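You operate a simulated robot arm through the tools that you are given. There is no shell and no other tool. Be economical: measure what you need, move in short steps, check, and stop when the job is done.

The job below is to be done with a simulated robot arm. You get a single attempt, and the scene is never put back.

## Task
Put things in order on the table. At the end: the beige month block (marked "MAY") from the table stands where the brown dice cup stood; the brown dice cup is in the grey basket; the red watch from the table stands on top of the cream soap; the black pawn from the table stands on top of the blue pad; whatever was shut is shut again. Leave all else as you found it, and nothing knocked over.

Only the result counts: the job must be done as asked and must still hold three seconds after the hand-in. Knocking over, shifting, dropping, spilling or breaking anything else fails it.

## Robot
A 6-joint arm with a two-finger parallel gripper, fixed in place. Base frame: the origin is at the foot of the arm, x ahead of it, y to its left, z up; the work surface is at about z = 740. Units: mm, rad, N and s.
With the tool pointing down near the work surface it reaches from about 260 to 680 mm from the base axis. Its first joint turns from -1.152 to 1.152 rad. Payload 2.9 kg.
The TCP is the grasp point between the finger pads, 30 mm short of the fingertips. In the tool frame z runs along the fingers and y along their closing line. The gripper opens to 110 mm. The fingers are 20 mm wide and 10 mm thick; the gripper's body (48 by 112 mm) begins 55 mm behind the TCP.
Orientation is told as [roll, pitch, yaw] about the base's x, y, z axes, in that order, counted from this pose: with the fingers straight down and closing along the base's y, the tool's x points along the base's -x, its y along +y and its z along -z.

## Interface
- The arm moves only by the tool drive_tool. Its argument "steps" is a list of rows, each a list of 3 entries, a list of its own where there are three numbers: the shift along the tool's x, y, z in mm, then the turn, a rotation vector about the tool's x, y, z in rad, then the finger opening in mm, from 0 to 110. In form: [[[x, y, z], [rx, ry, rz], gripper], ...]. A call has 1 to 12 rows; each row is the pose to reach, as a shift and turn from the pose commanded when the call began, along the tool's axes at that moment. Rows are played at 5 a second. More than 50 mm and 0.15 rad between two rows, or a gripper value outside its range, and nothing of the call is played. Where a pose cannot be reached the arm comes as near as it can. A force on the tool above 40 N (or 10 N above the force at the start of the call, whichever is more), or a blocked arm, ends the call early, and 0.2 s more pass. Each finger travels about 108 mm/s and halts on what it meets, pressing with about 24 N; the grip force reading is that of the motor and also rises with nothing between the fingers. The clock runs only during rows and for 0.2 s after the last one: add rows that repeat a pose to give the fingers time. It gives the time, the measured TCP pose, the force on the tool (base axes), the opening and the grip force at its end, in the units of the frame above (readings bear some noise).
- Cameras (640 x 400 px; columns grow to the right, rows downward): "scene" is fixed at [82.6, 435.1, 1389.9]; the picture's right is [-0.71, -0.71, 0.00], its down [-0.36, 0.36, -0.86] and it looks along [0.61, -0.61, -0.51] (base axes); focal length 342 px, centre (320, 200). "wrist" rides on the gripper at [72, 17, -103] in the tool frame; the picture's right is [-0.23, 0.97, 0.00], its down [-0.76, -0.18, -0.62] and it looks along [-0.61, -0.14, 0.78] (tool axes); focal length 222 px, centre (320, 200). There is no depth. A picture from a camera that has moved, and an enlarged one, comes with that camera's place and axes in the base frame and with its lens.
- snapshot(camera): a new picture of that camera. The clock stands still meanwhile.
- enlarge(camera, box): a new picture of the part [left, top, right, bottom] of that camera's present view, enlarged. The clock stands still meanwhile.
- job_done(): hands the job in; it is judged then, once.

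Go step by step. Nothing tells you positions but the pictures and the camera data: compare them with the known pose of the tool, close in by small moves and look again before you grip or let go. The budget is 120 turns and 84 pictures, counting those below and the enlarged ones. Unless the task says otherwise, let go and move clear before handing in, and close with one line.

The tools are called after "Emit:" as a command line: name --argument value ..., lists and objects as JSON in quotes. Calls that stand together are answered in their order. drive_tool: Moves the arm, as the interface text tells. Its arguments: {"type":"object","properties":{"steps":{"type":"array","items":{"type":"array"}}},"required":["steps"]} The other tools are called the same way: snapshot (camera) takes a picture; enlarge (camera, box) takes an enlarged picture of a part of a camera's view; job_done () hands the job in.

At the start:

```text
t: 0.0
tcp_pos: [521.9, -38.9, 1081.3]
orientation: [0.001, 0.001, 0.0]
contact_force: [0.3, 0.0, 0.6]
gripper_width: 110.0
grasp_force: 0.1
```

scene: 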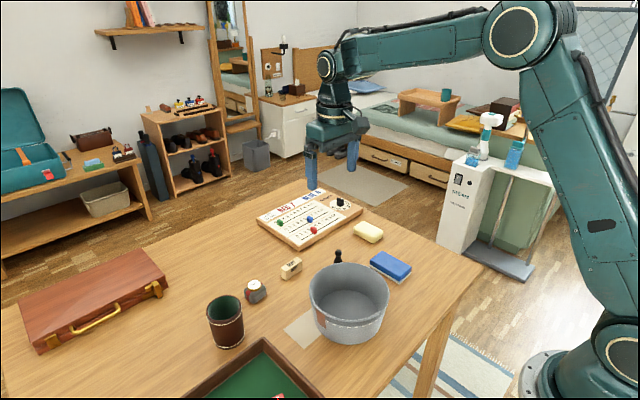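
wrist: 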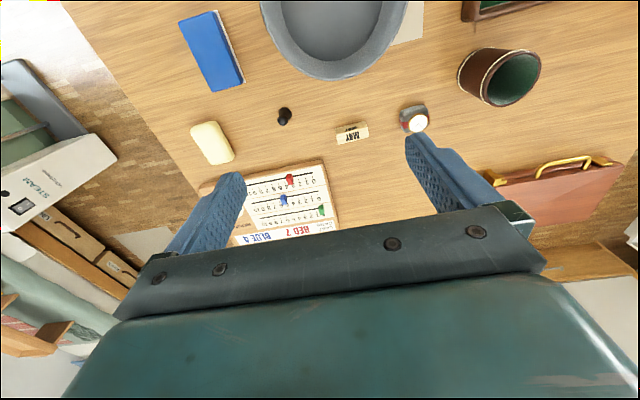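

I see the dice cup at about (564, 237), the month block at (633, -3), the watch at (627, 117), the pawn at (576, -130), the pad at (463, -224), the soap at (594, -291) and the grey basket at (396, 33). I'll take closer pictures first.

Emit:
enlarge --camera "scene" --box '[180, 240, 340, 340]'

Emit:
enlarge --camera "scene" --box '[280, 200, 440, 300]'

Emit:
enlarge --camera "scene" --box '[180, 260, 420, 400]'

Emit:
enlarge --camera "wrist" --box '[160, 0, 560, 250]'

```text
4.00 times, centred on (260, 290) of scene
camera zoom: at [82.6, 435.1, 1389.9], right [-0.71, -0.71, 0.0], down [-0.36, 0.36, -0.86], along [0.61, -0.61, -0.51], focal length 1366 px, centre (560, -160)
```

zoom: 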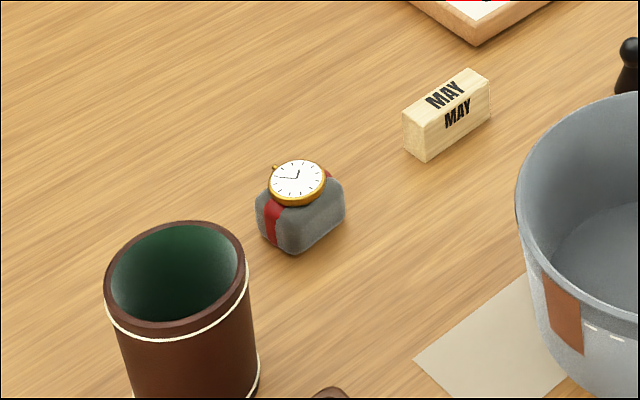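

```text
4.00 times, centred on (360, 250) of scene
camera zoom: at [82.6, 435.1, 1389.9], right [-0.71, -0.71, 0.0], down [-0.36, 0.36, -0.86], along [0.61, -0.61, -0.51], focal length 1366 px, centre (160, 0)
```

zoom: 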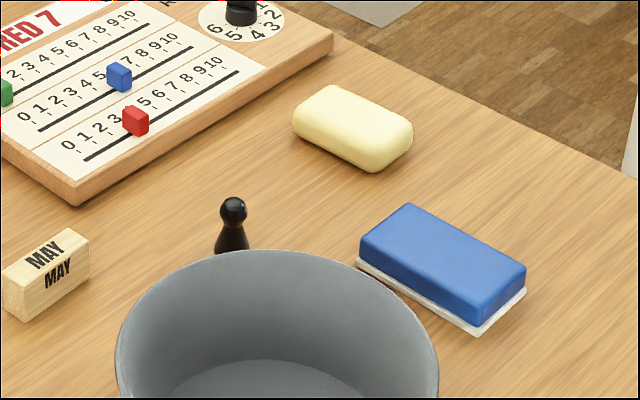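

```text
2.67 times, centred on (300, 330) of scene
camera zoom: at [82.6, 435.1, 1389.9], right [-0.71, -0.71, 0.0], down [-0.36, 0.36, -0.86], along [0.61, -0.61, -0.51], focal length 911 px, centre (373, -147)
```

zoom: 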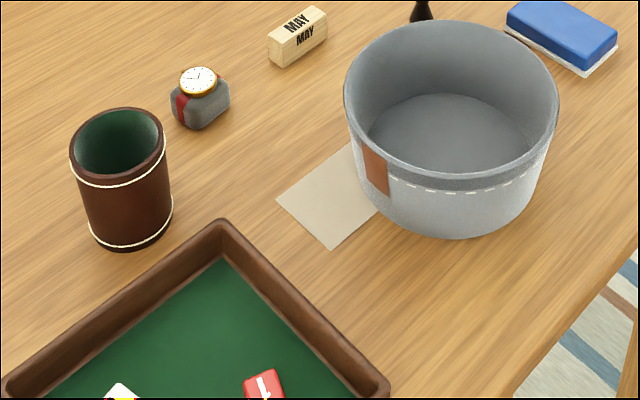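

```text
1.60 times, centred on (360, 125) of wrist
camera zoom: at [448.6, -22.1, 1185.6], right [0.23, 0.97, 0.0], down [0.76, -0.18, 0.62], along [0.61, -0.14, -0.78], focal length 355 px, centre (256, 320)
```

zoom: 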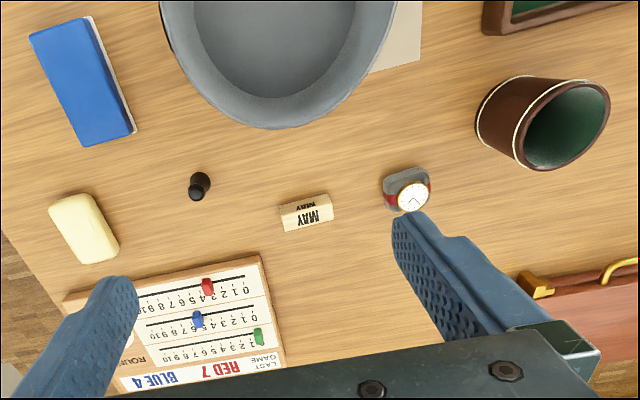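

The estimates from the two cameras agree: the cup's rim centre is at about (569, 229, 838), with a diameter of about 75 mm. I'll move above it and look again.

Emit:
drive_tool --steps '[[[-7, 38, 20], [0, 0, 0], 110], [[-13, 77, 40], [0, 0, 0], 110], [[-20, 115, 60], [0, 0, 0], 110], [[-27, 153, 80], [0, 0, 0], 110], [[-34, 191, 101], [0, 0, 0], 110], [[-40, 230, 121], [0, 0, 0], 110], [[-47, 268, 141], [0, 0, 0], 110], [[-47, 268, 141], [0, 0, 0], 110]]'

Emit:
snapshot --camera "wrist"

Emit:
snapshot --camera "scene"

```text
t: 1.8
tcp_pos: [567.7, 233.4, 942.1]
orientation: [0.0, 0.0, 0.001]
contact_force: [0.5, 0.6, -0.5]
gripper_width: 110.1
grasp_force: 0.0
```

```text
77 pictures are left
camera wrist: at [494.8, 251.0, 1046.1], right [0.23, 0.97, 0.0], down [0.76, -0.18, 0.62], along [0.61, -0.14, -0.78], focal length 222 px, centre (320, 200)
```

wrist: 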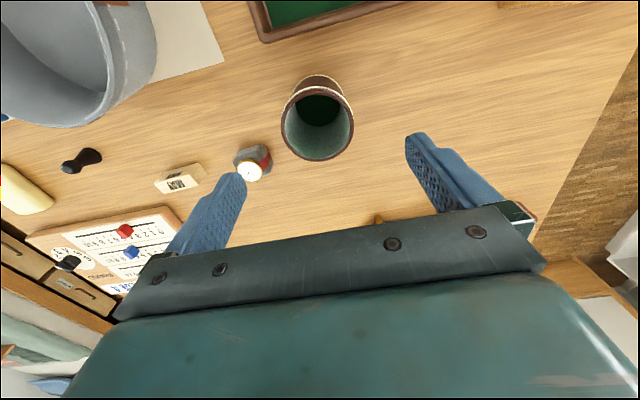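

```text
76 pictures are left
```

scene: 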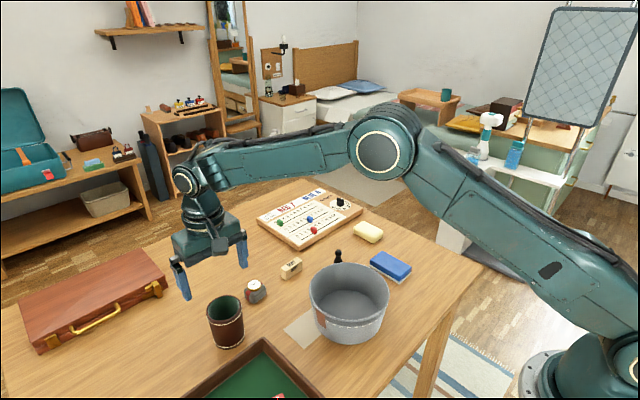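

The cup sits nearly under the tool. I'll enlarge the view to fix its centre exactly, since the month block has to go there later.

Emit:
enlarge --camera "wrist" --box '[220, 60, 420, 185]'

Emit:
enlarge --camera "scene" --box '[160, 260, 320, 360]'

```text
3.20 times, centred on (320, 122) of wrist
camera zoom: at [494.8, 251.0, 1046.1], right [0.23, 0.97, 0.0], down [0.76, -0.18, 0.62], along [0.61, -0.14, -0.78], focal length 711 px, centre (320, 448)
```

zoom: 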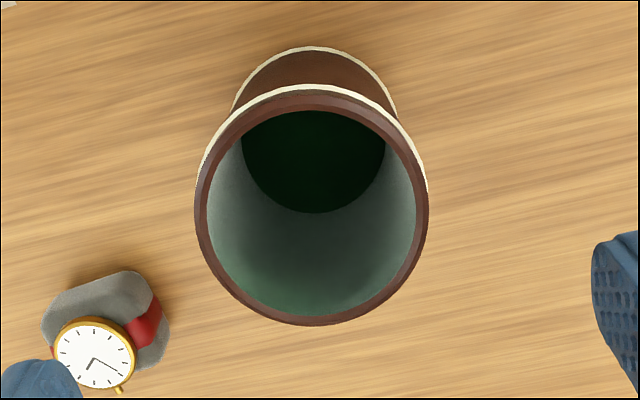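

```text
4.00 times, centred on (240, 310) of scene
camera zoom: at [82.6, 435.1, 1389.9], right [-0.71, -0.71, 0.0], down [-0.36, 0.36, -0.86], along [0.61, -0.61, -0.51], focal length 1366 px, centre (640, -240)
```

zoom: 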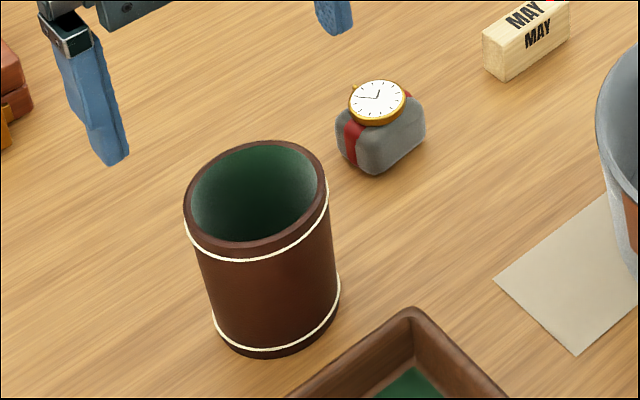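

The cup's centre comes out at about (572, 230). I'll go down to just above the rim and check the reading.

Emit:
drive_tool --steps '[[[-4, 0, 30], [0, 0, 0], 110], [[-4, 0, 60], [0, 0, 0], 110], [[-4, 0, 60], [0, 0, 0], 110], [[-4, 0, 60], [0, 0, 0], 110]]'

Emit:
snapshot --camera "wrist"

Emit:
enlarge --camera "scene" --box '[140, 240, 300, 340]'

```text
t: 2.8
tcp_pos: [573.4, 233.2, 880.5]
orientation: [0.001, 0.0, -0.001]
contact_force: [1.1, 0.3, 0.5]
gripper_width: 109.6
grasp_force: 0.2
```

```text
73 pictures are left
camera wrist: at [498.7, 250.7, 984.4], right [0.23, 0.97, 0.0], down [0.76, -0.18, 0.62], along [0.61, -0.14, -0.78], focal length 222 px, centre (320, 200)
```

wrist: 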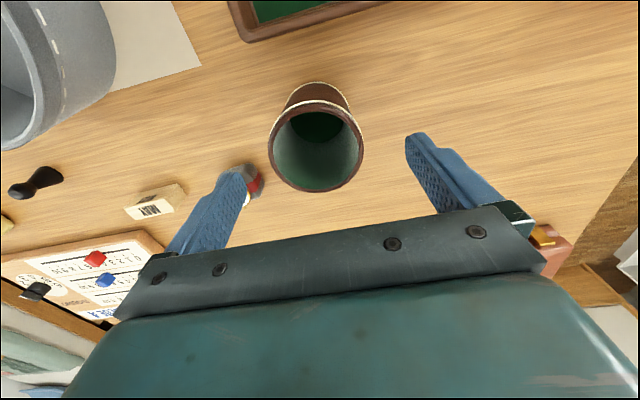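

```text
4.00 times, centred on (220, 290) of scene
camera zoom: at [82.6, 435.1, 1389.9], right [-0.71, -0.71, 0.0], down [-0.36, 0.36, -0.86], along [0.61, -0.61, -0.51], focal length 1366 px, centre (720, -160)
```

zoom: 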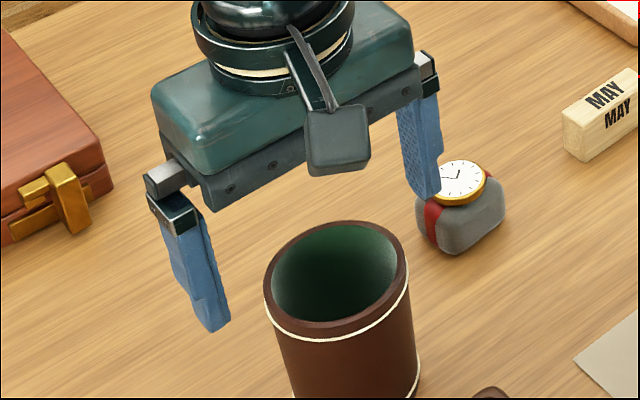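

The tool is centred over the cup to within a couple of millimetres. I'll go down around it and close.

Emit:
drive_tool --steps '[[[0, -2, 40], [0, 0, 0], 110], [[0, -2, 72], [0, 0, 0], 110], [[0, -2, 72], [0, 0, 0], 110], [[0, -2, 72], [0, 0, 0], 90], [[0, -2, 72], [0, 0, 0], 78]]'

Emit:
enlarge --camera "scene" --box '[140, 240, 300, 340]'

Emit:
snapshot --camera "wrist"

```text
t: 4.0
tcp_pos: [573.1, 228.8, 806.4]
orientation: [0.001, -0.001, 0.0]
contact_force: [-0.4, -0.1, 0.0]
gripper_width: 78.3
grasp_force: 0.1
```

```text
4.00 times, centred on (220, 290) of scene
camera zoom: at [82.6, 435.1, 1389.9], right [-0.71, -0.71, 0.0], down [-0.36, 0.36, -0.86], along [0.61, -0.61, -0.51], focal length 1366 px, centre (720, -160)
```

zoom: 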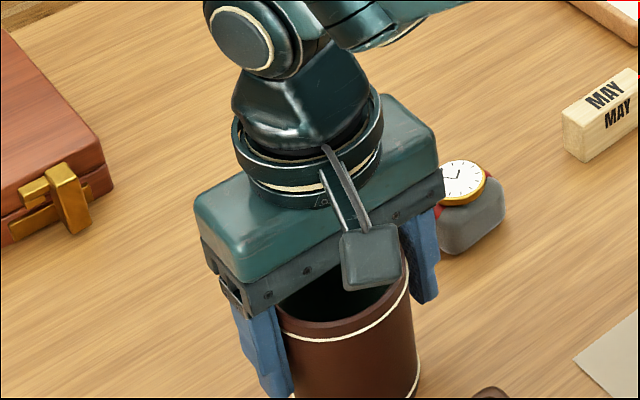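

```text
70 pictures are left
camera wrist: at [500.0, 245.2, 910.5], right [0.23, 0.97, 0.0], down [0.76, -0.18, 0.62], along [0.61, -0.14, -0.78], focal length 222 px, centre (320, 200)
```

wrist: 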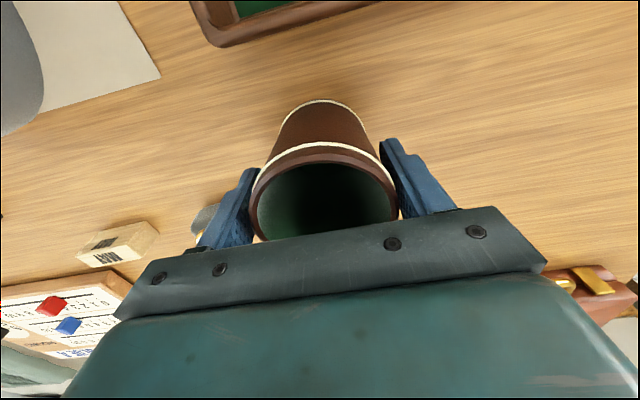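

The fingers straddle the cup. I'll take a close picture before and after gripping, so any shift of the cup tells me exactly where it stood.

Emit:
enlarge --camera "scene" --box '[186, 300, 266, 350]'

Emit:
drive_tool --steps '[[[0, 0, 0], [0, 0, 0], 72], [[0, 0, 0], [0, 0, 0], 66], [[0, 0, 0], [0, 0, 0], 60], [[0, 0, 0], [0, 0, 0], 60]]'

Emit:
enlarge --camera "scene" --box '[186, 300, 266, 350]'

```text
8.00 times, centred on (226, 325) of scene
camera zoom: at [82.6, 435.1, 1389.9], right [-0.71, -0.71, 0.0], down [-0.36, 0.36, -0.86], along [0.61, -0.61, -0.51], focal length 2732 px, centre (1072, -800)
```

zoom: 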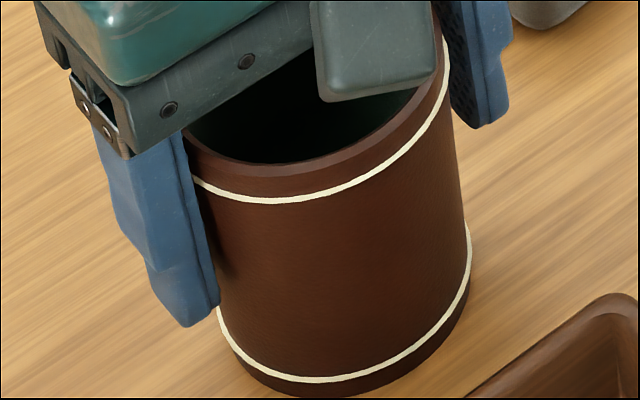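

```text
t: 5.0
tcp_pos: [571.6, 230.4, 806.0]
orientation: [0.001, 0.001, 0.0]
contact_force: [0.6, 0.3, 0.8]
gripper_width: 71.2
grasp_force: 23.9
```

```text
8.00 times, centred on (226, 325) of scene
camera zoom: at [82.6, 435.1, 1389.9], right [-0.71, -0.71, 0.0], down [-0.36, 0.36, -0.86], along [0.61, -0.61, -0.51], focal length 2732 px, centre (1072, -800)
```

zoom: 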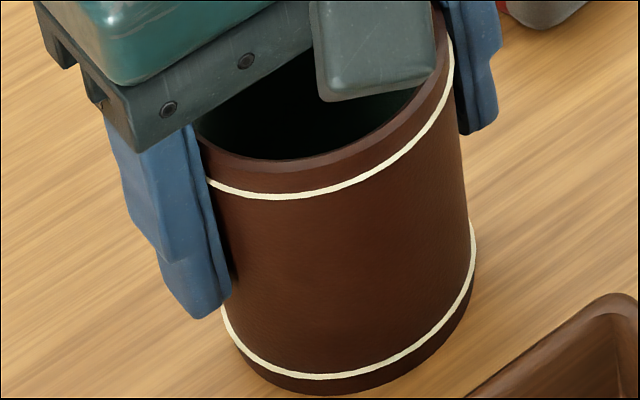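

The cup is gripped, and it shifted only about 2 mm, so it originally stood at about (573, 230). I'll lift it and carry it toward the basket.

Emit:
drive_tool --steps '[[[0, 0, -20], [0, 0, 0], 60], [[0, 0, -60], [0, 0, 0], 60], [[0, 0, -105], [0, 0, 0], 60], [[0, 0, -150], [0, 0, 0], 60], [[22, -30, -160], [0, 0, 0], 60], [[49, -67, -160], [0, 0, 0], 60], [[76, -104, -160], [0, 0, 0], 60], [[103, -141, -160], [0, 0, 0], 60], [[130, -178, -160], [0, 0, 0], 60], [[157, -215, -160], [0, 0, 0], 60], [[157, -215, -160], [0, 0, 0], 60]]'

Emit:
snapshot --camera "wrist"

Emit:
snapshot --camera "scene"

```text
t: 7.4
tcp_pos: [416.1, 10.3, 969.5]
orientation: [0.0, 0.0, 0.001]
contact_force: [-0.3, 0.7, -0.1]
gripper_width: 60.2
grasp_force: 0.0
```

```text
67 pictures are left
camera wrist: at [342.1, 27.2, 1074.5], right [0.23, 0.97, 0.0], down [0.76, -0.18, 0.62], along [0.61, -0.14, -0.78], focal length 222 px, centre (320, 200)
```

wrist: 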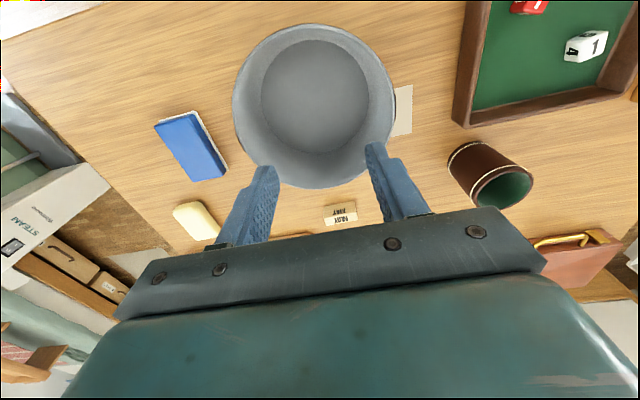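

```text
66 pictures are left
```

scene: 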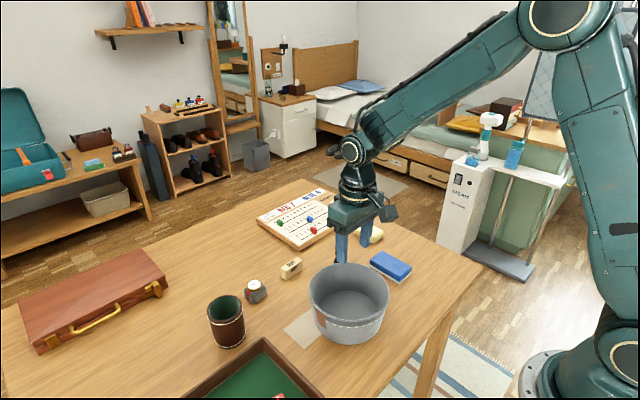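

The cup slipped out of the grip during the lift, but it still appears to stand at its place. I'll check it closely; the basket centre comes out at about (414, 6).

Emit:
enlarge --camera "scene" --box '[160, 260, 320, 360]'

```text
4.00 times, centred on (240, 310) of scene
camera zoom: at [82.6, 435.0, 1389.9], right [-0.71, -0.71, 0.0], down [-0.36, 0.36, -0.86], along [0.61, -0.61, -0.51], focal length 1366 px, centre (640, -240)
```

zoom: 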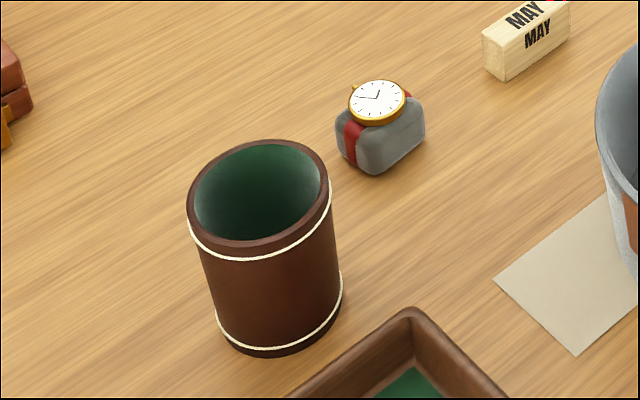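

The cup is upright within 2 mm of its spot. I'll go back, grip it lower and harder, and lift slowly.

Emit:
drive_tool --steps '[[[-27, 36, 0], [0, 0, 0], 80], [[-54, 72, 0], [0, 0, 0], 100], [[-81, 109, 0], [0, 0, 0], 110], [[-108, 146, 0], [0, 0, 0], 110], [[-135, 182, 0], [0, 0, 0], 110], [[-160, 218, 0], [0, 0, 0], 110], [[-160, 218, 40], [0, 0, 0], 110], [[-160, 218, 80], [0, 0, 0], 110], [[-160, 218, 80], [0, 0, 0], 110]]'

Emit:
enlarge --camera "wrist" --box '[220, 60, 420, 185]'

```text
t: 9.4
tcp_pos: [573.4, 227.4, 886.7]
orientation: [0.0, 0.0, 0.0]
contact_force: [0.1, 0.3, 0.3]
gripper_width: 109.7
grasp_force: 0.1
```

```text
3.20 times, centred on (320, 122) of wrist
camera zoom: at [500.4, 244.7, 989.6], right [0.23, 0.97, 0.0], down [0.76, -0.18, 0.62], along [0.61, -0.14, -0.78], focal length 711 px, centre (320, 448)
```

zoom: 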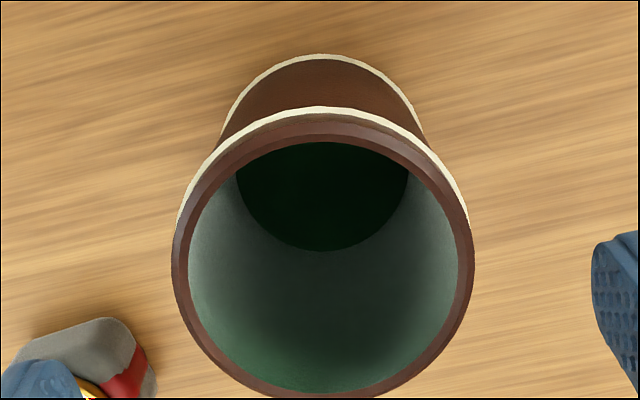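

The tool is lined up in x and within 2 mm in y. I'll descend, squeeze with the target at 0, and lift by a small test amount.

Emit:
drive_tool --steps '[[[0, 1, 45], [0, 0, 0], 110], [[0, 1, 80], [0, 0, 0], 110], [[0, 1, 96], [0, 0, 0], 110], [[0, 1, 96], [0, 0, 0], 90], [[0, 1, 96], [0, 0, 0], 76], [[0, 1, 96], [0, 0, 0], 40], [[0, 1, 96], [0, 0, 0], 0], [[0, 1, 96], [0, 0, 0], 0], [[0, 1, 96], [0, 0, 0], 0]]'

Emit:
drive_tool --steps '[[[0, 0, -2], [0, 0, 0], 0], [[0, 0, -5], [0, 0, 0], 0], [[0, 0, -8], [0, 0, 0], 0], [[0, 0, -10], [0, 0, 0], 0], [[0, 0, -10], [0, 0, 0], 0]]'

Emit:
enlarge --camera "scene" --box '[160, 260, 320, 360]'

```text
t: 11.4
tcp_pos: [572.6, 229.6, 791.4]
orientation: [0.001, -0.001, -0.001]
contact_force: [-0.4, 0.9, 0.5]
gripper_width: 71.1
grasp_force: 24.5
```

```text
t: 12.6
tcp_pos: [575.1, 230.7, 802.3]
orientation: [0.001, -0.001, 0.0]
contact_force: [-0.4, 0.3, 0.2]
gripper_width: 71.2
grasp_force: 24.2
```

```text
4.00 times, centred on (240, 310) of scene
camera zoom: at [82.6, 435.1, 1389.9], right [-0.71, -0.71, 0.0], down [-0.36, 0.36, -0.86], along [0.61, -0.61, -0.51], focal length 1366 px, centre (640, -240)
```

zoom: 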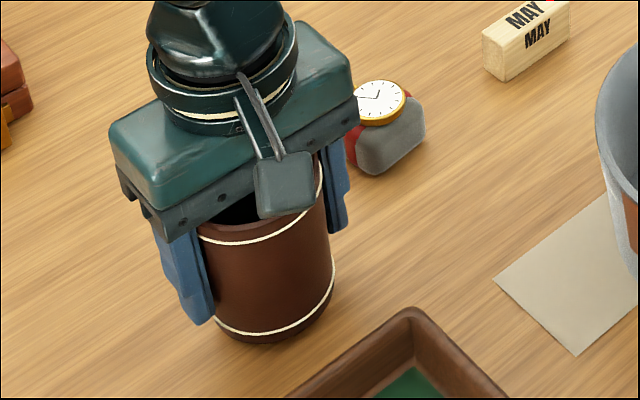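

The cup came up with the gripper this time. I'll keep lifting slowly.

Emit:
drive_tool --steps '[[[0, 0, -8], [0, 0, 0], 0], [[0, 0, -18], [0, 0, 0], 0], [[0, 0, -30], [0, 0, 0], 0], [[0, 0, -42], [0, 0, 0], 0], [[0, 0, -54], [0, 0, 0], 0], [[0, 0, -66], [0, 0, 0], 0], [[0, 0, -78], [0, 0, 0], 0], [[0, 0, -90], [0, 0, 0], 0], [[0, 0, -102], [0, 0, 0], 0], [[0, 0, -114], [0, 0, 0], 0], [[0, 0, -122], [0, 0, 0], 0], [[0, 0, -126], [0, 0, 0], 0]]'

Emit:
snapshot --camera "scene"

```text
t: 15.2
tcp_pos: [574.5, 230.7, 929.6]
orientation: [0.0, 0.0, 0.0]
contact_force: [-0.1, 0.2, -1.1]
gripper_width: 70.7
grasp_force: 24.7
```

```text
62 pictures are left
```

scene: 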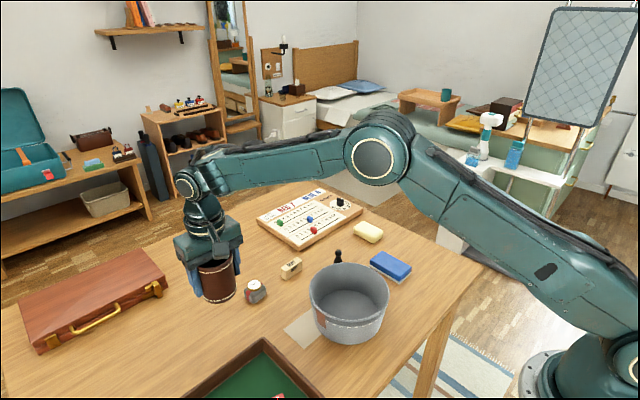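

The cup is held firmly, its bottom at about z = 878. I'll carry it smoothly to above the basket.

Emit:
drive_tool --steps '[[[3, -4, -5], [0, 0, 0], 0], [[9, -13, -10], [0, 0, 0], 0], [[19, -26, -15], [0, 0, 0], 0], [[31, -43, -20], [0, 0, 0], 0], [[44, -61, -20], [0, 0, 0], 0], [[57, -79, -20], [0, 0, 0], 0], [[70, -97, -20], [0, 0, 0], 0], [[83, -115, -20], [0, 0, 0], 0], [[96, -133, -20], [0, 0, 0], 0], [[108, -150, -20], [0, 0, 0], 0], [[118, -164, -20], [0, 0, 0], 0], [[122, -170, -20], [0, 0, 0], 0]]'

Emit:
drive_tool --steps '[[[3, -4, 0], [0, 0, 0], 0], [[9, -12, 0], [0, 0, 0], 0], [[18, -25, 0], [0, 0, 0], 0], [[28, -38, 0], [0, 0, 0], 0], [[35, -49, 0], [0, 0, 0], 0], [[38, -53, 0], [0, 0, 0], 0], [[38, -53, 0], [0, 0, 0], 0]]'

Emit:
snapshot --camera "wrist"

Emit:
enlarge --camera "scene" --box '[240, 190, 440, 350]'

```text
t: 17.8
tcp_pos: [453.6, 61.6, 946.8]
orientation: [0.002, 0.001, 0.001]
contact_force: [-0.7, 1.1, -0.5]
gripper_width: 71.1
grasp_force: 24.0
```

```text
t: 19.4
tcp_pos: [416.0, 8.2, 948.4]
orientation: [0.0, 0.0, 0.0]
contact_force: [0.0, 0.1, -1.3]
gripper_width: 70.9
grasp_force: 24.2
```

```text
61 pictures are left
camera wrist: at [342.0, 24.9, 1051.5], right [0.23, 0.97, 0.0], down [0.76, -0.18, 0.62], along [0.61, -0.14, -0.78], focal length 222 px, centre (320, 200)
```

wrist: 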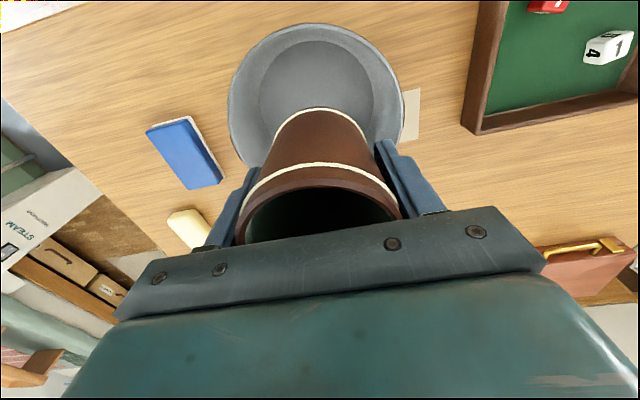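

```text
2.50 times, centred on (340, 270) of scene
camera zoom: at [82.6, 435.1, 1389.9], right [-0.71, -0.71, 0.0], down [-0.36, 0.36, -0.86], along [0.61, -0.61, -0.51], focal length 854 px, centre (270, 25)
```

zoom: 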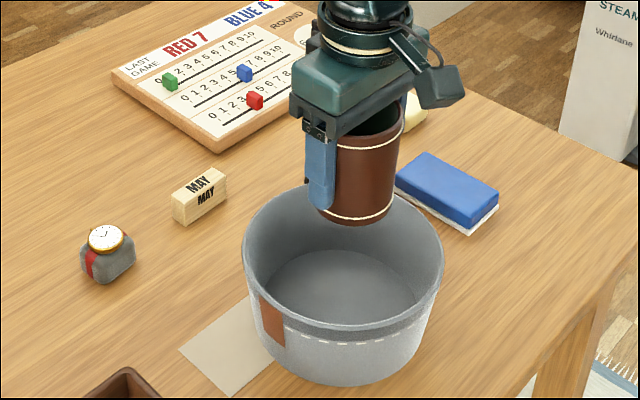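

The cup is centred over the basket. I'll lower it in.

Emit:
drive_tool --steps '[[[-2, -2, 8], [0, 0, 0], 0], [[-3, -3, 20], [0, 0, 0], 0], [[-3, -3, 34], [0, 0, 0], 0], [[-3, -3, 48], [0, 0, 0], 0], [[-3, -3, 62], [0, 0, 0], 0], [[-3, -3, 76], [0, 0, 0], 0], [[-3, -3, 90], [0, 0, 0], 0], [[-3, -3, 104], [0, 0, 0], 0], [[-3, -3, 116], [0, 0, 0], 0], [[-3, -3, 124], [0, 0, 0], 0], [[-3, -3, 128], [0, 0, 0], 0]]'

Emit:
enlarge --camera "scene" --box '[240, 190, 440, 350]'

Emit:
snapshot --camera "wrist"

```text
t: 21.8
tcp_pos: [419.3, 5.6, 820.5]
orientation: [0.0, 0.001, -0.001]
contact_force: [0.5, 0.9, -0.4]
gripper_width: 70.7
grasp_force: 23.9
```

```text
2.50 times, centred on (340, 270) of scene
camera zoom: at [82.6, 435.1, 1389.9], right [-0.71, -0.71, 0.0], down [-0.36, 0.36, -0.86], along [0.61, -0.61, -0.51], focal length 854 px, centre (270, 25)
```

zoom: 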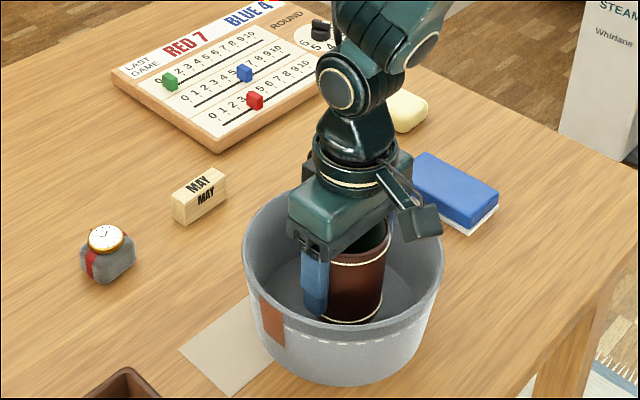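

```text
58 pictures are left
camera wrist: at [345.4, 22.2, 924.2], right [0.23, 0.97, 0.0], down [0.76, -0.18, 0.62], along [0.61, -0.14, -0.78], focal length 222 px, centre (320, 200)
```

wrist: 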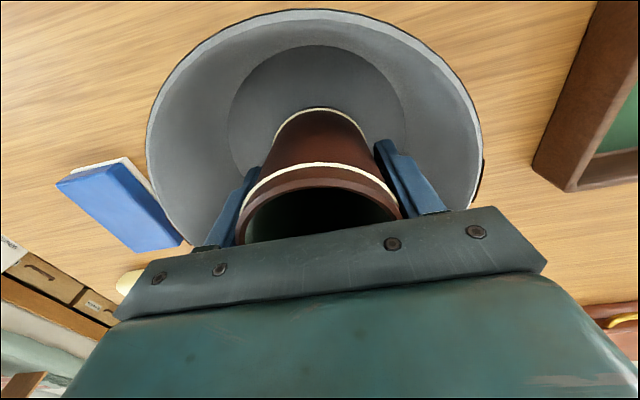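

Everything is well centred and about 24 mm remain. I'll go down in small steps.

Emit:
drive_tool --steps '[[[0, 0, 6], [0, 0, 0], 0], [[0, 0, 12], [0, 0, 0], 0], [[0, 0, 16], [0, 0, 0], 0], [[0, 0, 19], [0, 0, 0], 0], [[0, 0, 21], [0, 0, 0], 0], [[0, 0, 21], [0, 0, 0], 0]]'

Emit:
drive_tool --steps '[[[0, 0, 1], [0, 0, 0], 0], [[0, 0, 2], [0, 0, 0], 0], [[0, 0, 3], [0, 0, 0], 0], [[0, 0, 3], [0, 0, 0], 0]]'

Emit:
enlarge --camera "scene" --box '[300, 240, 400, 350]'

```text
t: 23.2
tcp_pos: [418.1, 5.5, 799.0]
orientation: [0.001, -0.001, 0.001]
contact_force: [0.1, 0.5, -1.0]
gripper_width: 70.7
grasp_force: 24.2
```

```text
t: 24.2
tcp_pos: [420.6, 4.9, 796.7]
orientation: [0.0, 0.0, -0.001]
contact_force: [-3.2, 0.7, 7.5]
gripper_width: 70.8
grasp_force: 23.8
```

```text
3.64 times, centred on (350, 295) of scene
camera zoom: at [82.4, 435.1, 1389.9], right [-0.71, -0.71, 0.0], down [-0.36, 0.36, -0.86], along [0.61, -0.61, -0.51], focal length 1242 px, centre (211, -146)
```

zoom: 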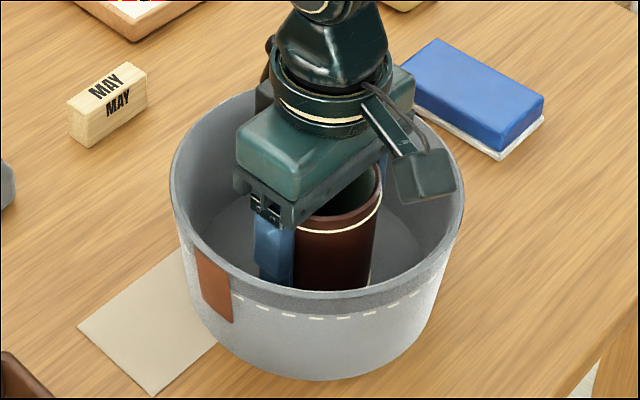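

The contact force shows the cup is on the basket floor. I'll release it and rise straight up.

Emit:
drive_tool --steps '[[[0, 0, 0], [0, 0, 0], 78], [[0, 0, 0], [0, 0, 0], 88], [[0, 0, 0], [0, 0, 0], 88], [[0, 0, -15], [0, 0, 0], 88], [[0, 0, -40], [0, 0, 0], 88], [[0, 0, -75], [0, 0, 0], 88], [[0, 0, -115], [0, 0, 0], 88], [[0, 0, -150], [0, 0, 0], 88], [[0, 0, -150], [0, 0, 0], 88]]'

Emit:
snapshot --camera "scene"

Emit:
snapshot --camera "wrist"

```text
t: 26.2
tcp_pos: [420.9, 3.7, 946.8]
orientation: [-0.001, -0.002, 0.001]
contact_force: [0.1, 0.4, 0.0]
gripper_width: 87.9
grasp_force: 0.0
```

```text
56 pictures are left
```

scene: 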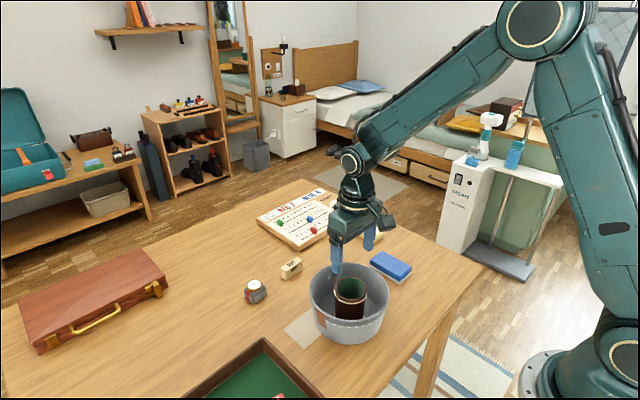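

```text
55 pictures are left
camera wrist: at [347.5, 20.8, 1050.0], right [0.23, 0.97, 0.0], down [0.76, -0.18, 0.62], along [0.61, -0.14, -0.78], focal length 222 px, centre (320, 200)
```

wrist: 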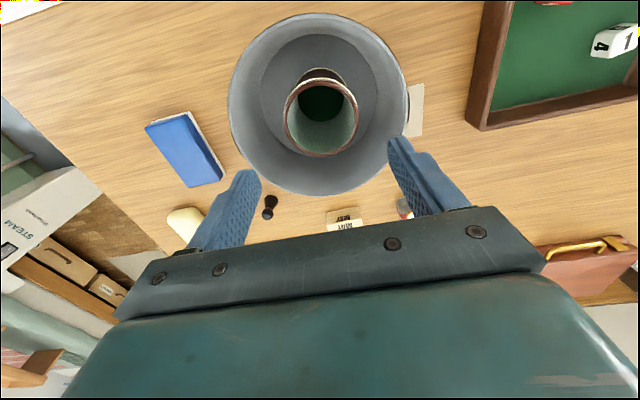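

The cup stands in the basket. Next is the month block near (631, -1), its long side along y; I'll move above it and look.

Emit:
drive_tool --steps '[[[-42, -1, 0], [0, 0, 0], 110], [[-84, -2, 0], [0, 0, 0], 110], [[-126, -3, 0], [0, 0, 0], 110], [[-168, -4, 10], [0, 0, 0], 110], [[-211, -5, 30], [0, 0, 0], 110], [[-211, -5, 70], [0, 0, 0], 110], [[-211, -5, 70], [0, 0, 0], 110], [[-211, -5, 70], [0, 0, 0], 110]]'

Emit:
enlarge --camera "wrist" --box '[200, 60, 440, 210]'

Emit:
enlarge --camera "scene" --box '[230, 220, 350, 300]'

```text
t: 28.0
tcp_pos: [632.1, -0.9, 879.2]
orientation: [0.001, 0.0, 0.0]
contact_force: [0.6, -0.3, -0.4]
gripper_width: 110.2
grasp_force: 0.1
```

```text
2.67 times, centred on (320, 135) of wrist
camera zoom: at [558.3, 15.2, 982.2], right [0.23, 0.97, 0.0], down [0.76, -0.18, 0.62], along [0.61, -0.14, -0.78], focal length 592 px, centre (320, 373)
```

zoom: 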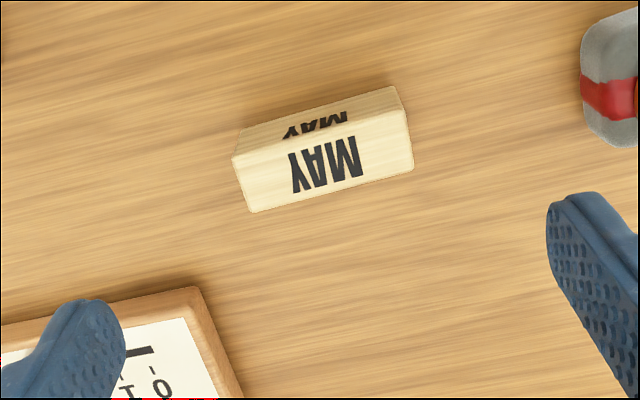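

```text
5.00 times, centred on (290, 260) of scene
camera zoom: at [82.6, 435.1, 1389.9], right [-0.71, -0.71, 0.0], down [-0.36, 0.36, -0.86], along [0.61, -0.61, -0.51], focal length 1708 px, centre (470, -100)
```

zoom: 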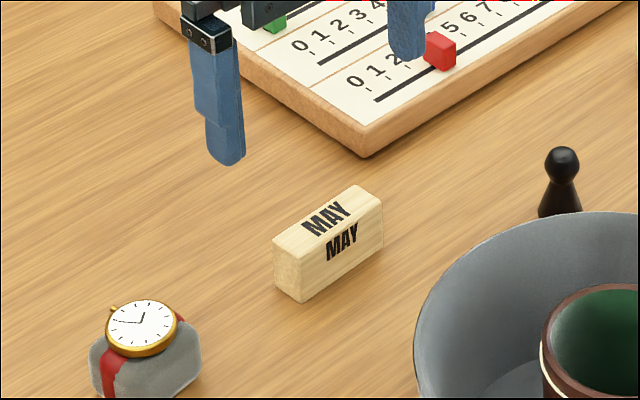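

The block is aligned with the gripper to within 0.01 rad, with its centre at about (631.5, 0.5). I'll descend so that the fingertips stop just above the table, then close.

Emit:
drive_tool --steps '[[[-1, 2, 40], [0, 0, 0], 110], [[-1, 2, 80], [0, 0, 0], 110], [[-1, 2, 98], [0, 0, 0], 110], [[-1, 2, 104], [0, 0, 0], 100], [[-1, 2, 104], [0, 0, 0], 80], [[-1, 2, 104], [0, 0, 0], 70], [[-1, 2, 104], [0, 0, 0], 40], [[-1, 2, 104], [0, 0, 0], 10], [[-1, 2, 104], [0, 0, 0], 0], [[-1, 2, 104], [0, 0, 0], 0]]'

Emit:
enlarge --camera "scene" --box '[230, 220, 350, 300]'

```text
t: 30.2
tcp_pos: [630.5, 2.4, 773.9]
orientation: [-0.001, -0.001, -0.001]
contact_force: [0.3, 0.3, 0.2]
gripper_width: 61.4
grasp_force: 24.3
```

```text
5.00 times, centred on (290, 260) of scene
camera zoom: at [82.6, 435.1, 1389.9], right [-0.71, -0.71, 0.0], down [-0.36, 0.36, -0.86], along [0.61, -0.61, -0.51], focal length 1708 px, centre (470, -100)
```

zoom: 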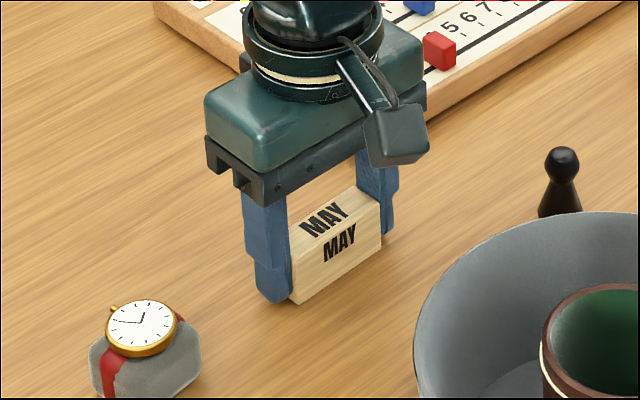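

The block is gripped, 61 mm wide. I'll lift it slowly and carry it to the cup's old spot.

Emit:
drive_tool --steps '[[[0, 0, -3], [0, 0, 0], 0], [[0, 0, -9], [0, 0, 0], 0], [[0, 0, -18], [0, 0, 0], 0], [[0, 0, -30], [0, 0, 0], 0], [[0, 0, -44], [0, 0, 0], 0], [[0, 0, -58], [0, 0, 0], 0], [[0, 0, -72], [0, 0, 0], 0], [[0, 0, -86], [0, 0, 0], 0], [[0, 0, -96], [0, 0, 0], 0], [[0, 0, -100], [0, 0, 0], 0]]'

Emit:
drive_tool --steps '[[[1, 4, 0], [0, 0, 0], 0], [[4, 14, 0], [0, 0, 0], 0], [[8, 32, 0], [0, 0, 0], 0], [[14, 56, 0], [0, 0, 0], 0], [[21, 82, 0], [0, 0, 0], 0], [[28, 110, 0], [0, 0, 0], 0], [[35, 138, 0], [0, 0, 0], 0], [[42, 166, 0], [0, 0, 0], 0], [[48, 192, 0], [0, 0, 0], 0], [[53, 212, 0], [0, 0, 0], 0], [[57, 224, 0], [0, 0, 0], 0], [[58, 228, 0], [0, 0, 0], 0]]'

Emit:
snapshot --camera "wrist"

Emit:
enlarge --camera "scene" --box '[160, 260, 320, 360]'

```text
t: 32.4
tcp_pos: [630.0, 0.8, 873.0]
orientation: [0.0, 0.0, -0.001]
contact_force: [-1.0, 0.4, -0.3]
gripper_width: 61.3
grasp_force: 23.7
```

```text
t: 35.0
tcp_pos: [575.2, 231.2, 869.6]
orientation: [-0.001, -0.002, 0.0]
contact_force: [0.0, -0.8, -0.3]
gripper_width: 61.1
grasp_force: 24.2
```

```text
51 pictures are left
camera wrist: at [500.2, 248.2, 974.9], right [0.23, 0.97, 0.0], down [0.76, -0.18, 0.62], along [0.61, -0.14, -0.78], focal length 222 px, centre (320, 200)
```

wrist: 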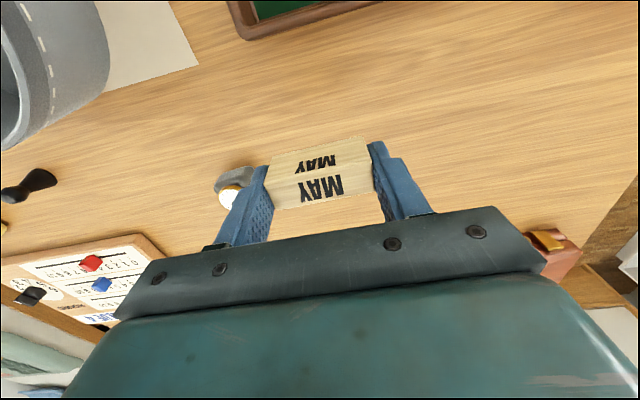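

```text
4.00 times, centred on (240, 310) of scene
camera zoom: at [82.6, 435.1, 1389.9], right [-0.71, -0.71, 0.0], down [-0.36, 0.36, -0.86], along [0.61, -0.61, -0.51], focal length 1366 px, centre (640, -240)
```

zoom: 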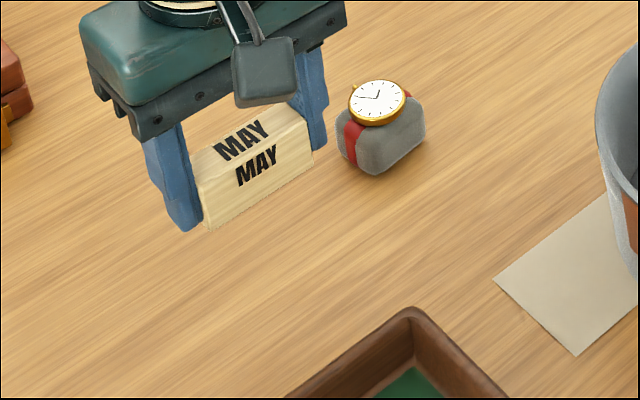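

The tool is at about (572.5, 231) and the block is held level. I'll lower it in small steps until it touches.

Emit:
drive_tool --steps '[[[-1, -1, 8], [0, 0, 0], 0], [[-1, -1, 22], [0, 0, 0], 0], [[-1, -1, 38], [0, 0, 0], 0], [[-1, -1, 54], [0, 0, 0], 0], [[-1, -1, 70], [0, 0, 0], 0], [[-1, -1, 82], [0, 0, 0], 0], [[-1, -1, 90], [0, 0, 0], 0], [[-1, -1, 94], [0, 0, 0], 0], [[-1, -1, 96], [0, 0, 0], 0], [[-1, -1, 96], [0, 0, 0], 0]]'

Emit:
drive_tool --steps '[[[0, 0, 1], [0, 0, 0], 0], [[0, 0, 2], [0, 0, 0], 0], [[0, 0, 2], [0, 0, 0], 0]]'

Emit:
enlarge --camera "scene" --box '[180, 290, 280, 350]'

```text
t: 37.2
tcp_pos: [575.0, 229.2, 777.9]
orientation: [-0.001, 0.001, 0.001]
contact_force: [-0.6, -0.5, -0.3]
gripper_width: 61.0
grasp_force: 23.9
```

```text
t: 38.0
tcp_pos: [573.0, 229.1, 775.5]
orientation: [0.001, 0.0, 0.0]
contact_force: [-0.4, 0.4, -0.8]
gripper_width: 61.1
grasp_force: 23.8
```

```text
6.40 times, centred on (230, 320) of scene
camera zoom: at [82.6, 435.1, 1389.9], right [-0.71, -0.71, 0.0], down [-0.36, 0.36, -0.86], along [0.61, -0.61, -0.51], focal length 2186 px, centre (896, -568)
```

zoom: 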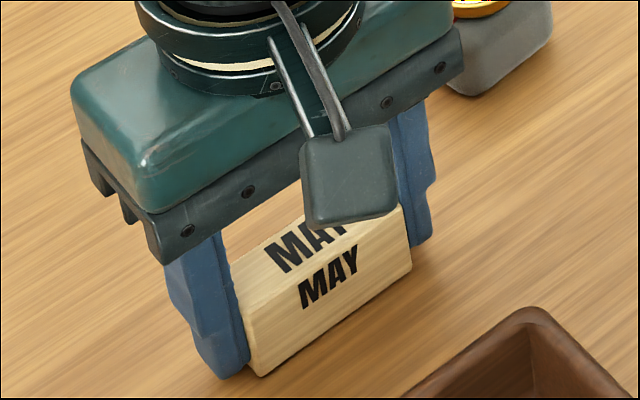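

Emit:
drive_tool --steps '[[[0, 0, 1], [0, 0, 0], 0], [[0, 0, 2], [0, 0, 0], 0], [[0, 0, 2], [0, 0, 0], 0]]'

```text
t: 38.8
tcp_pos: [574.7, 228.8, 773.4]
orientation: [0.001, -0.002, 0.001]
contact_force: [0.4, -1.9, 5.0]
gripper_width: 61.4
grasp_force: 24.1
```

The block has touched the table with 5 N. I'll release it and rise.

Emit:
drive_tool --steps '[[[0, 0, 0], [0, 0, 0], 66], [[0, 0, 0], [0, 0, 0], 80], [[0, 0, 0], [0, 0, 0], 90], [[0, 0, -15], [0, 0, 0], 90], [[0, 0, -45], [0, 0, 0], 90], [[0, 0, -85], [0, 0, 0], 90], [[0, 0, -125], [0, 0, 0], 90], [[0, 0, -125], [0, 0, 0], 90]]'

Emit:
enlarge --camera "scene" --box '[160, 260, 320, 360]'

Emit:
enlarge --camera "wrist" --box '[200, 60, 440, 210]'

```text
t: 40.6
tcp_pos: [571.2, 231.3, 898.4]
orientation: [-0.001, 0.0, 0.0]
contact_force: [0.4, -0.1, -0.6]
gripper_width: 90.0
grasp_force: 0.0
```

```text
4.00 times, centred on (240, 310) of scene
camera zoom: at [82.6, 435.1, 1389.9], right [-0.71, -0.71, 0.0], down [-0.36, 0.36, -0.86], along [0.61, -0.61, -0.51], focal length 1366 px, centre (640, -240)
```

zoom: 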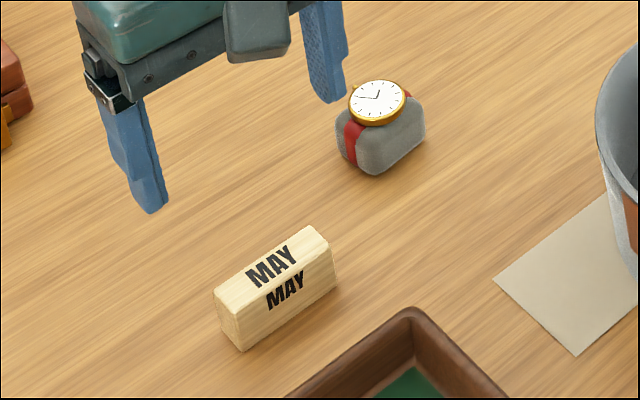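

```text
2.67 times, centred on (320, 135) of wrist
camera zoom: at [497.9, 248.5, 1002.0], right [0.23, 0.97, 0.0], down [0.76, -0.18, 0.62], along [0.61, -0.14, -0.78], focal length 592 px, centre (320, 373)
```

zoom: 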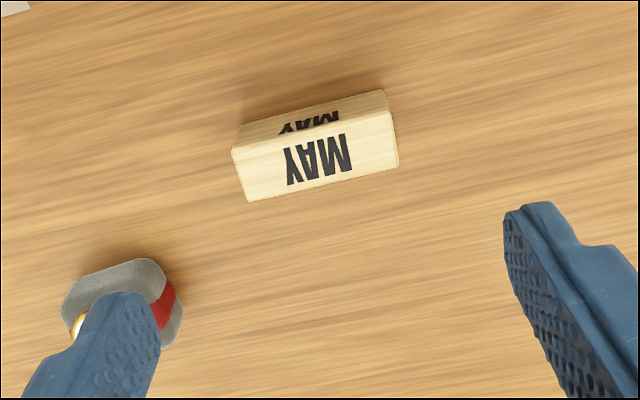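

The month block stands at the cup's place. Next I'll move above the watch.

Emit:
drive_tool --steps '[[[-15, -30, 0], [0, 0, 0], 100], [[-30, -60, 0], [0, 0, 0], 110], [[-45, -90, 0], [0, 0, 0], 110], [[-56, -112, 0], [0, 0, 0], 110], [[-56, -112, 10], [0, 0, 0], 110], [[-56, -112, 10], [0, 0, 0], 110]]'

Emit:
enlarge --camera "wrist" --box '[240, 80, 400, 180]'

Emit:
enlarge --camera "scene" --box '[220, 265, 300, 315]'

```text
t: 42.0
tcp_pos: [631.8, 117.3, 887.1]
orientation: [0.0, 0.002, 0.001]
contact_force: [-0.2, 0.2, 0.5]
gripper_width: 110.2
grasp_force: 0.2
```

```text
4.00 times, centred on (320, 130) of wrist
camera zoom: at [557.4, 134.7, 991.7], right [0.23, 0.97, 0.0], down [0.76, -0.18, 0.62], along [0.61, -0.14, -0.78], focal length 888 px, centre (320, 480)
```

zoom: 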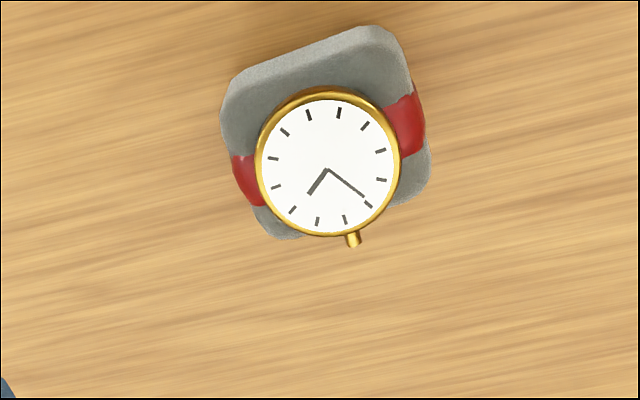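

```text
8.00 times, centred on (260, 290) of scene
camera zoom: at [82.6, 435.0, 1389.9], right [-0.71, -0.71, 0.0], down [-0.36, 0.36, -0.86], along [0.61, -0.61, -0.51], focal length 2732 px, centre (800, -520)
```

zoom: 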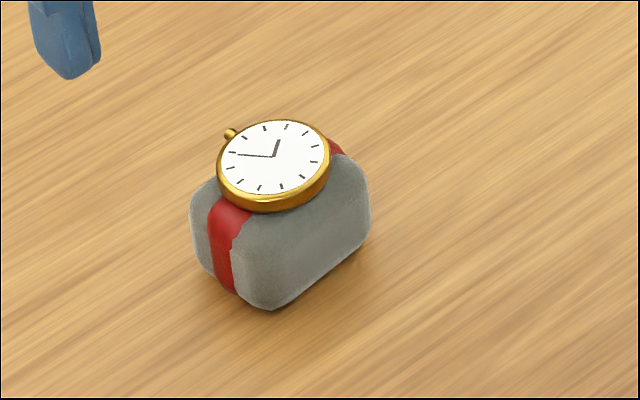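

The watch and its cushion are one piece, about 48 × 40 mm, aligned with the axes and centred at about (629, 120.5). I'll descend, close along y and lift slowly.

Emit:
drive_tool --steps '[[[0, 3, 40], [0, 0, 0], 110], [[0, 3, 80], [0, 0, 0], 110], [[0, 3, 104], [0, 0, 0], 110], [[0, 3, 112], [0, 0, 0], 100], [[0, 3, 112], [0, 0, 0], 80], [[0, 3, 112], [0, 0, 0], 62], [[0, 3, 112], [0, 0, 0], 56], [[0, 3, 112], [0, 0, 0], 30], [[0, 3, 112], [0, 0, 0], 0], [[0, 3, 112], [0, 0, 0], 0]]'

Emit:
enlarge --camera "scene" --box '[200, 245, 320, 320]'

Emit:
snapshot --camera "wrist"

```text
t: 44.2
tcp_pos: [629.9, 121.3, 776.3]
orientation: [0.0, 0.0, -0.001]
contact_force: [-0.1, 0.1, 0.6]
gripper_width: 49.2
grasp_force: 23.3
```

```text
5.33 times, centred on (260, 282) of scene
camera zoom: at [82.6, 435.1, 1389.9], right [-0.71, -0.71, 0.0], down [-0.36, 0.36, -0.86], along [0.61, -0.61, -0.51], focal length 1821 px, centre (640, -240)
```

zoom: 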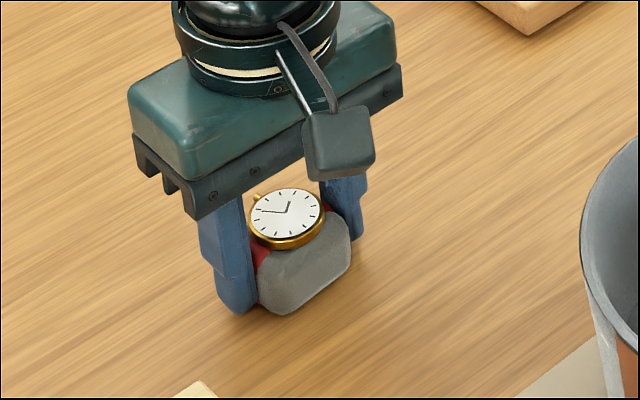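

```text
43 pictures are left
camera wrist: at [556.9, 138.5, 879.8], right [0.23, 0.97, 0.0], down [0.76, -0.18, 0.62], along [0.61, -0.14, -0.78], focal length 222 px, centre (320, 200)
```

wrist: 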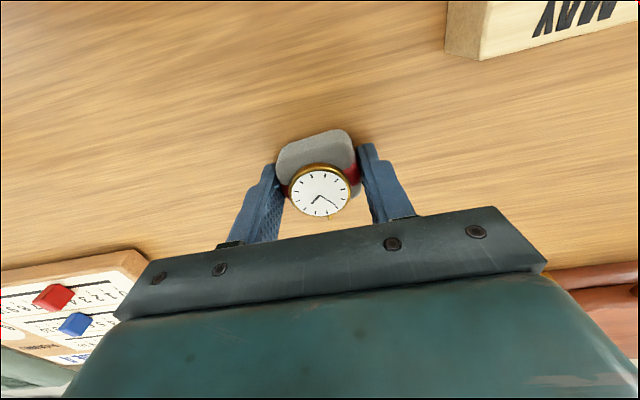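

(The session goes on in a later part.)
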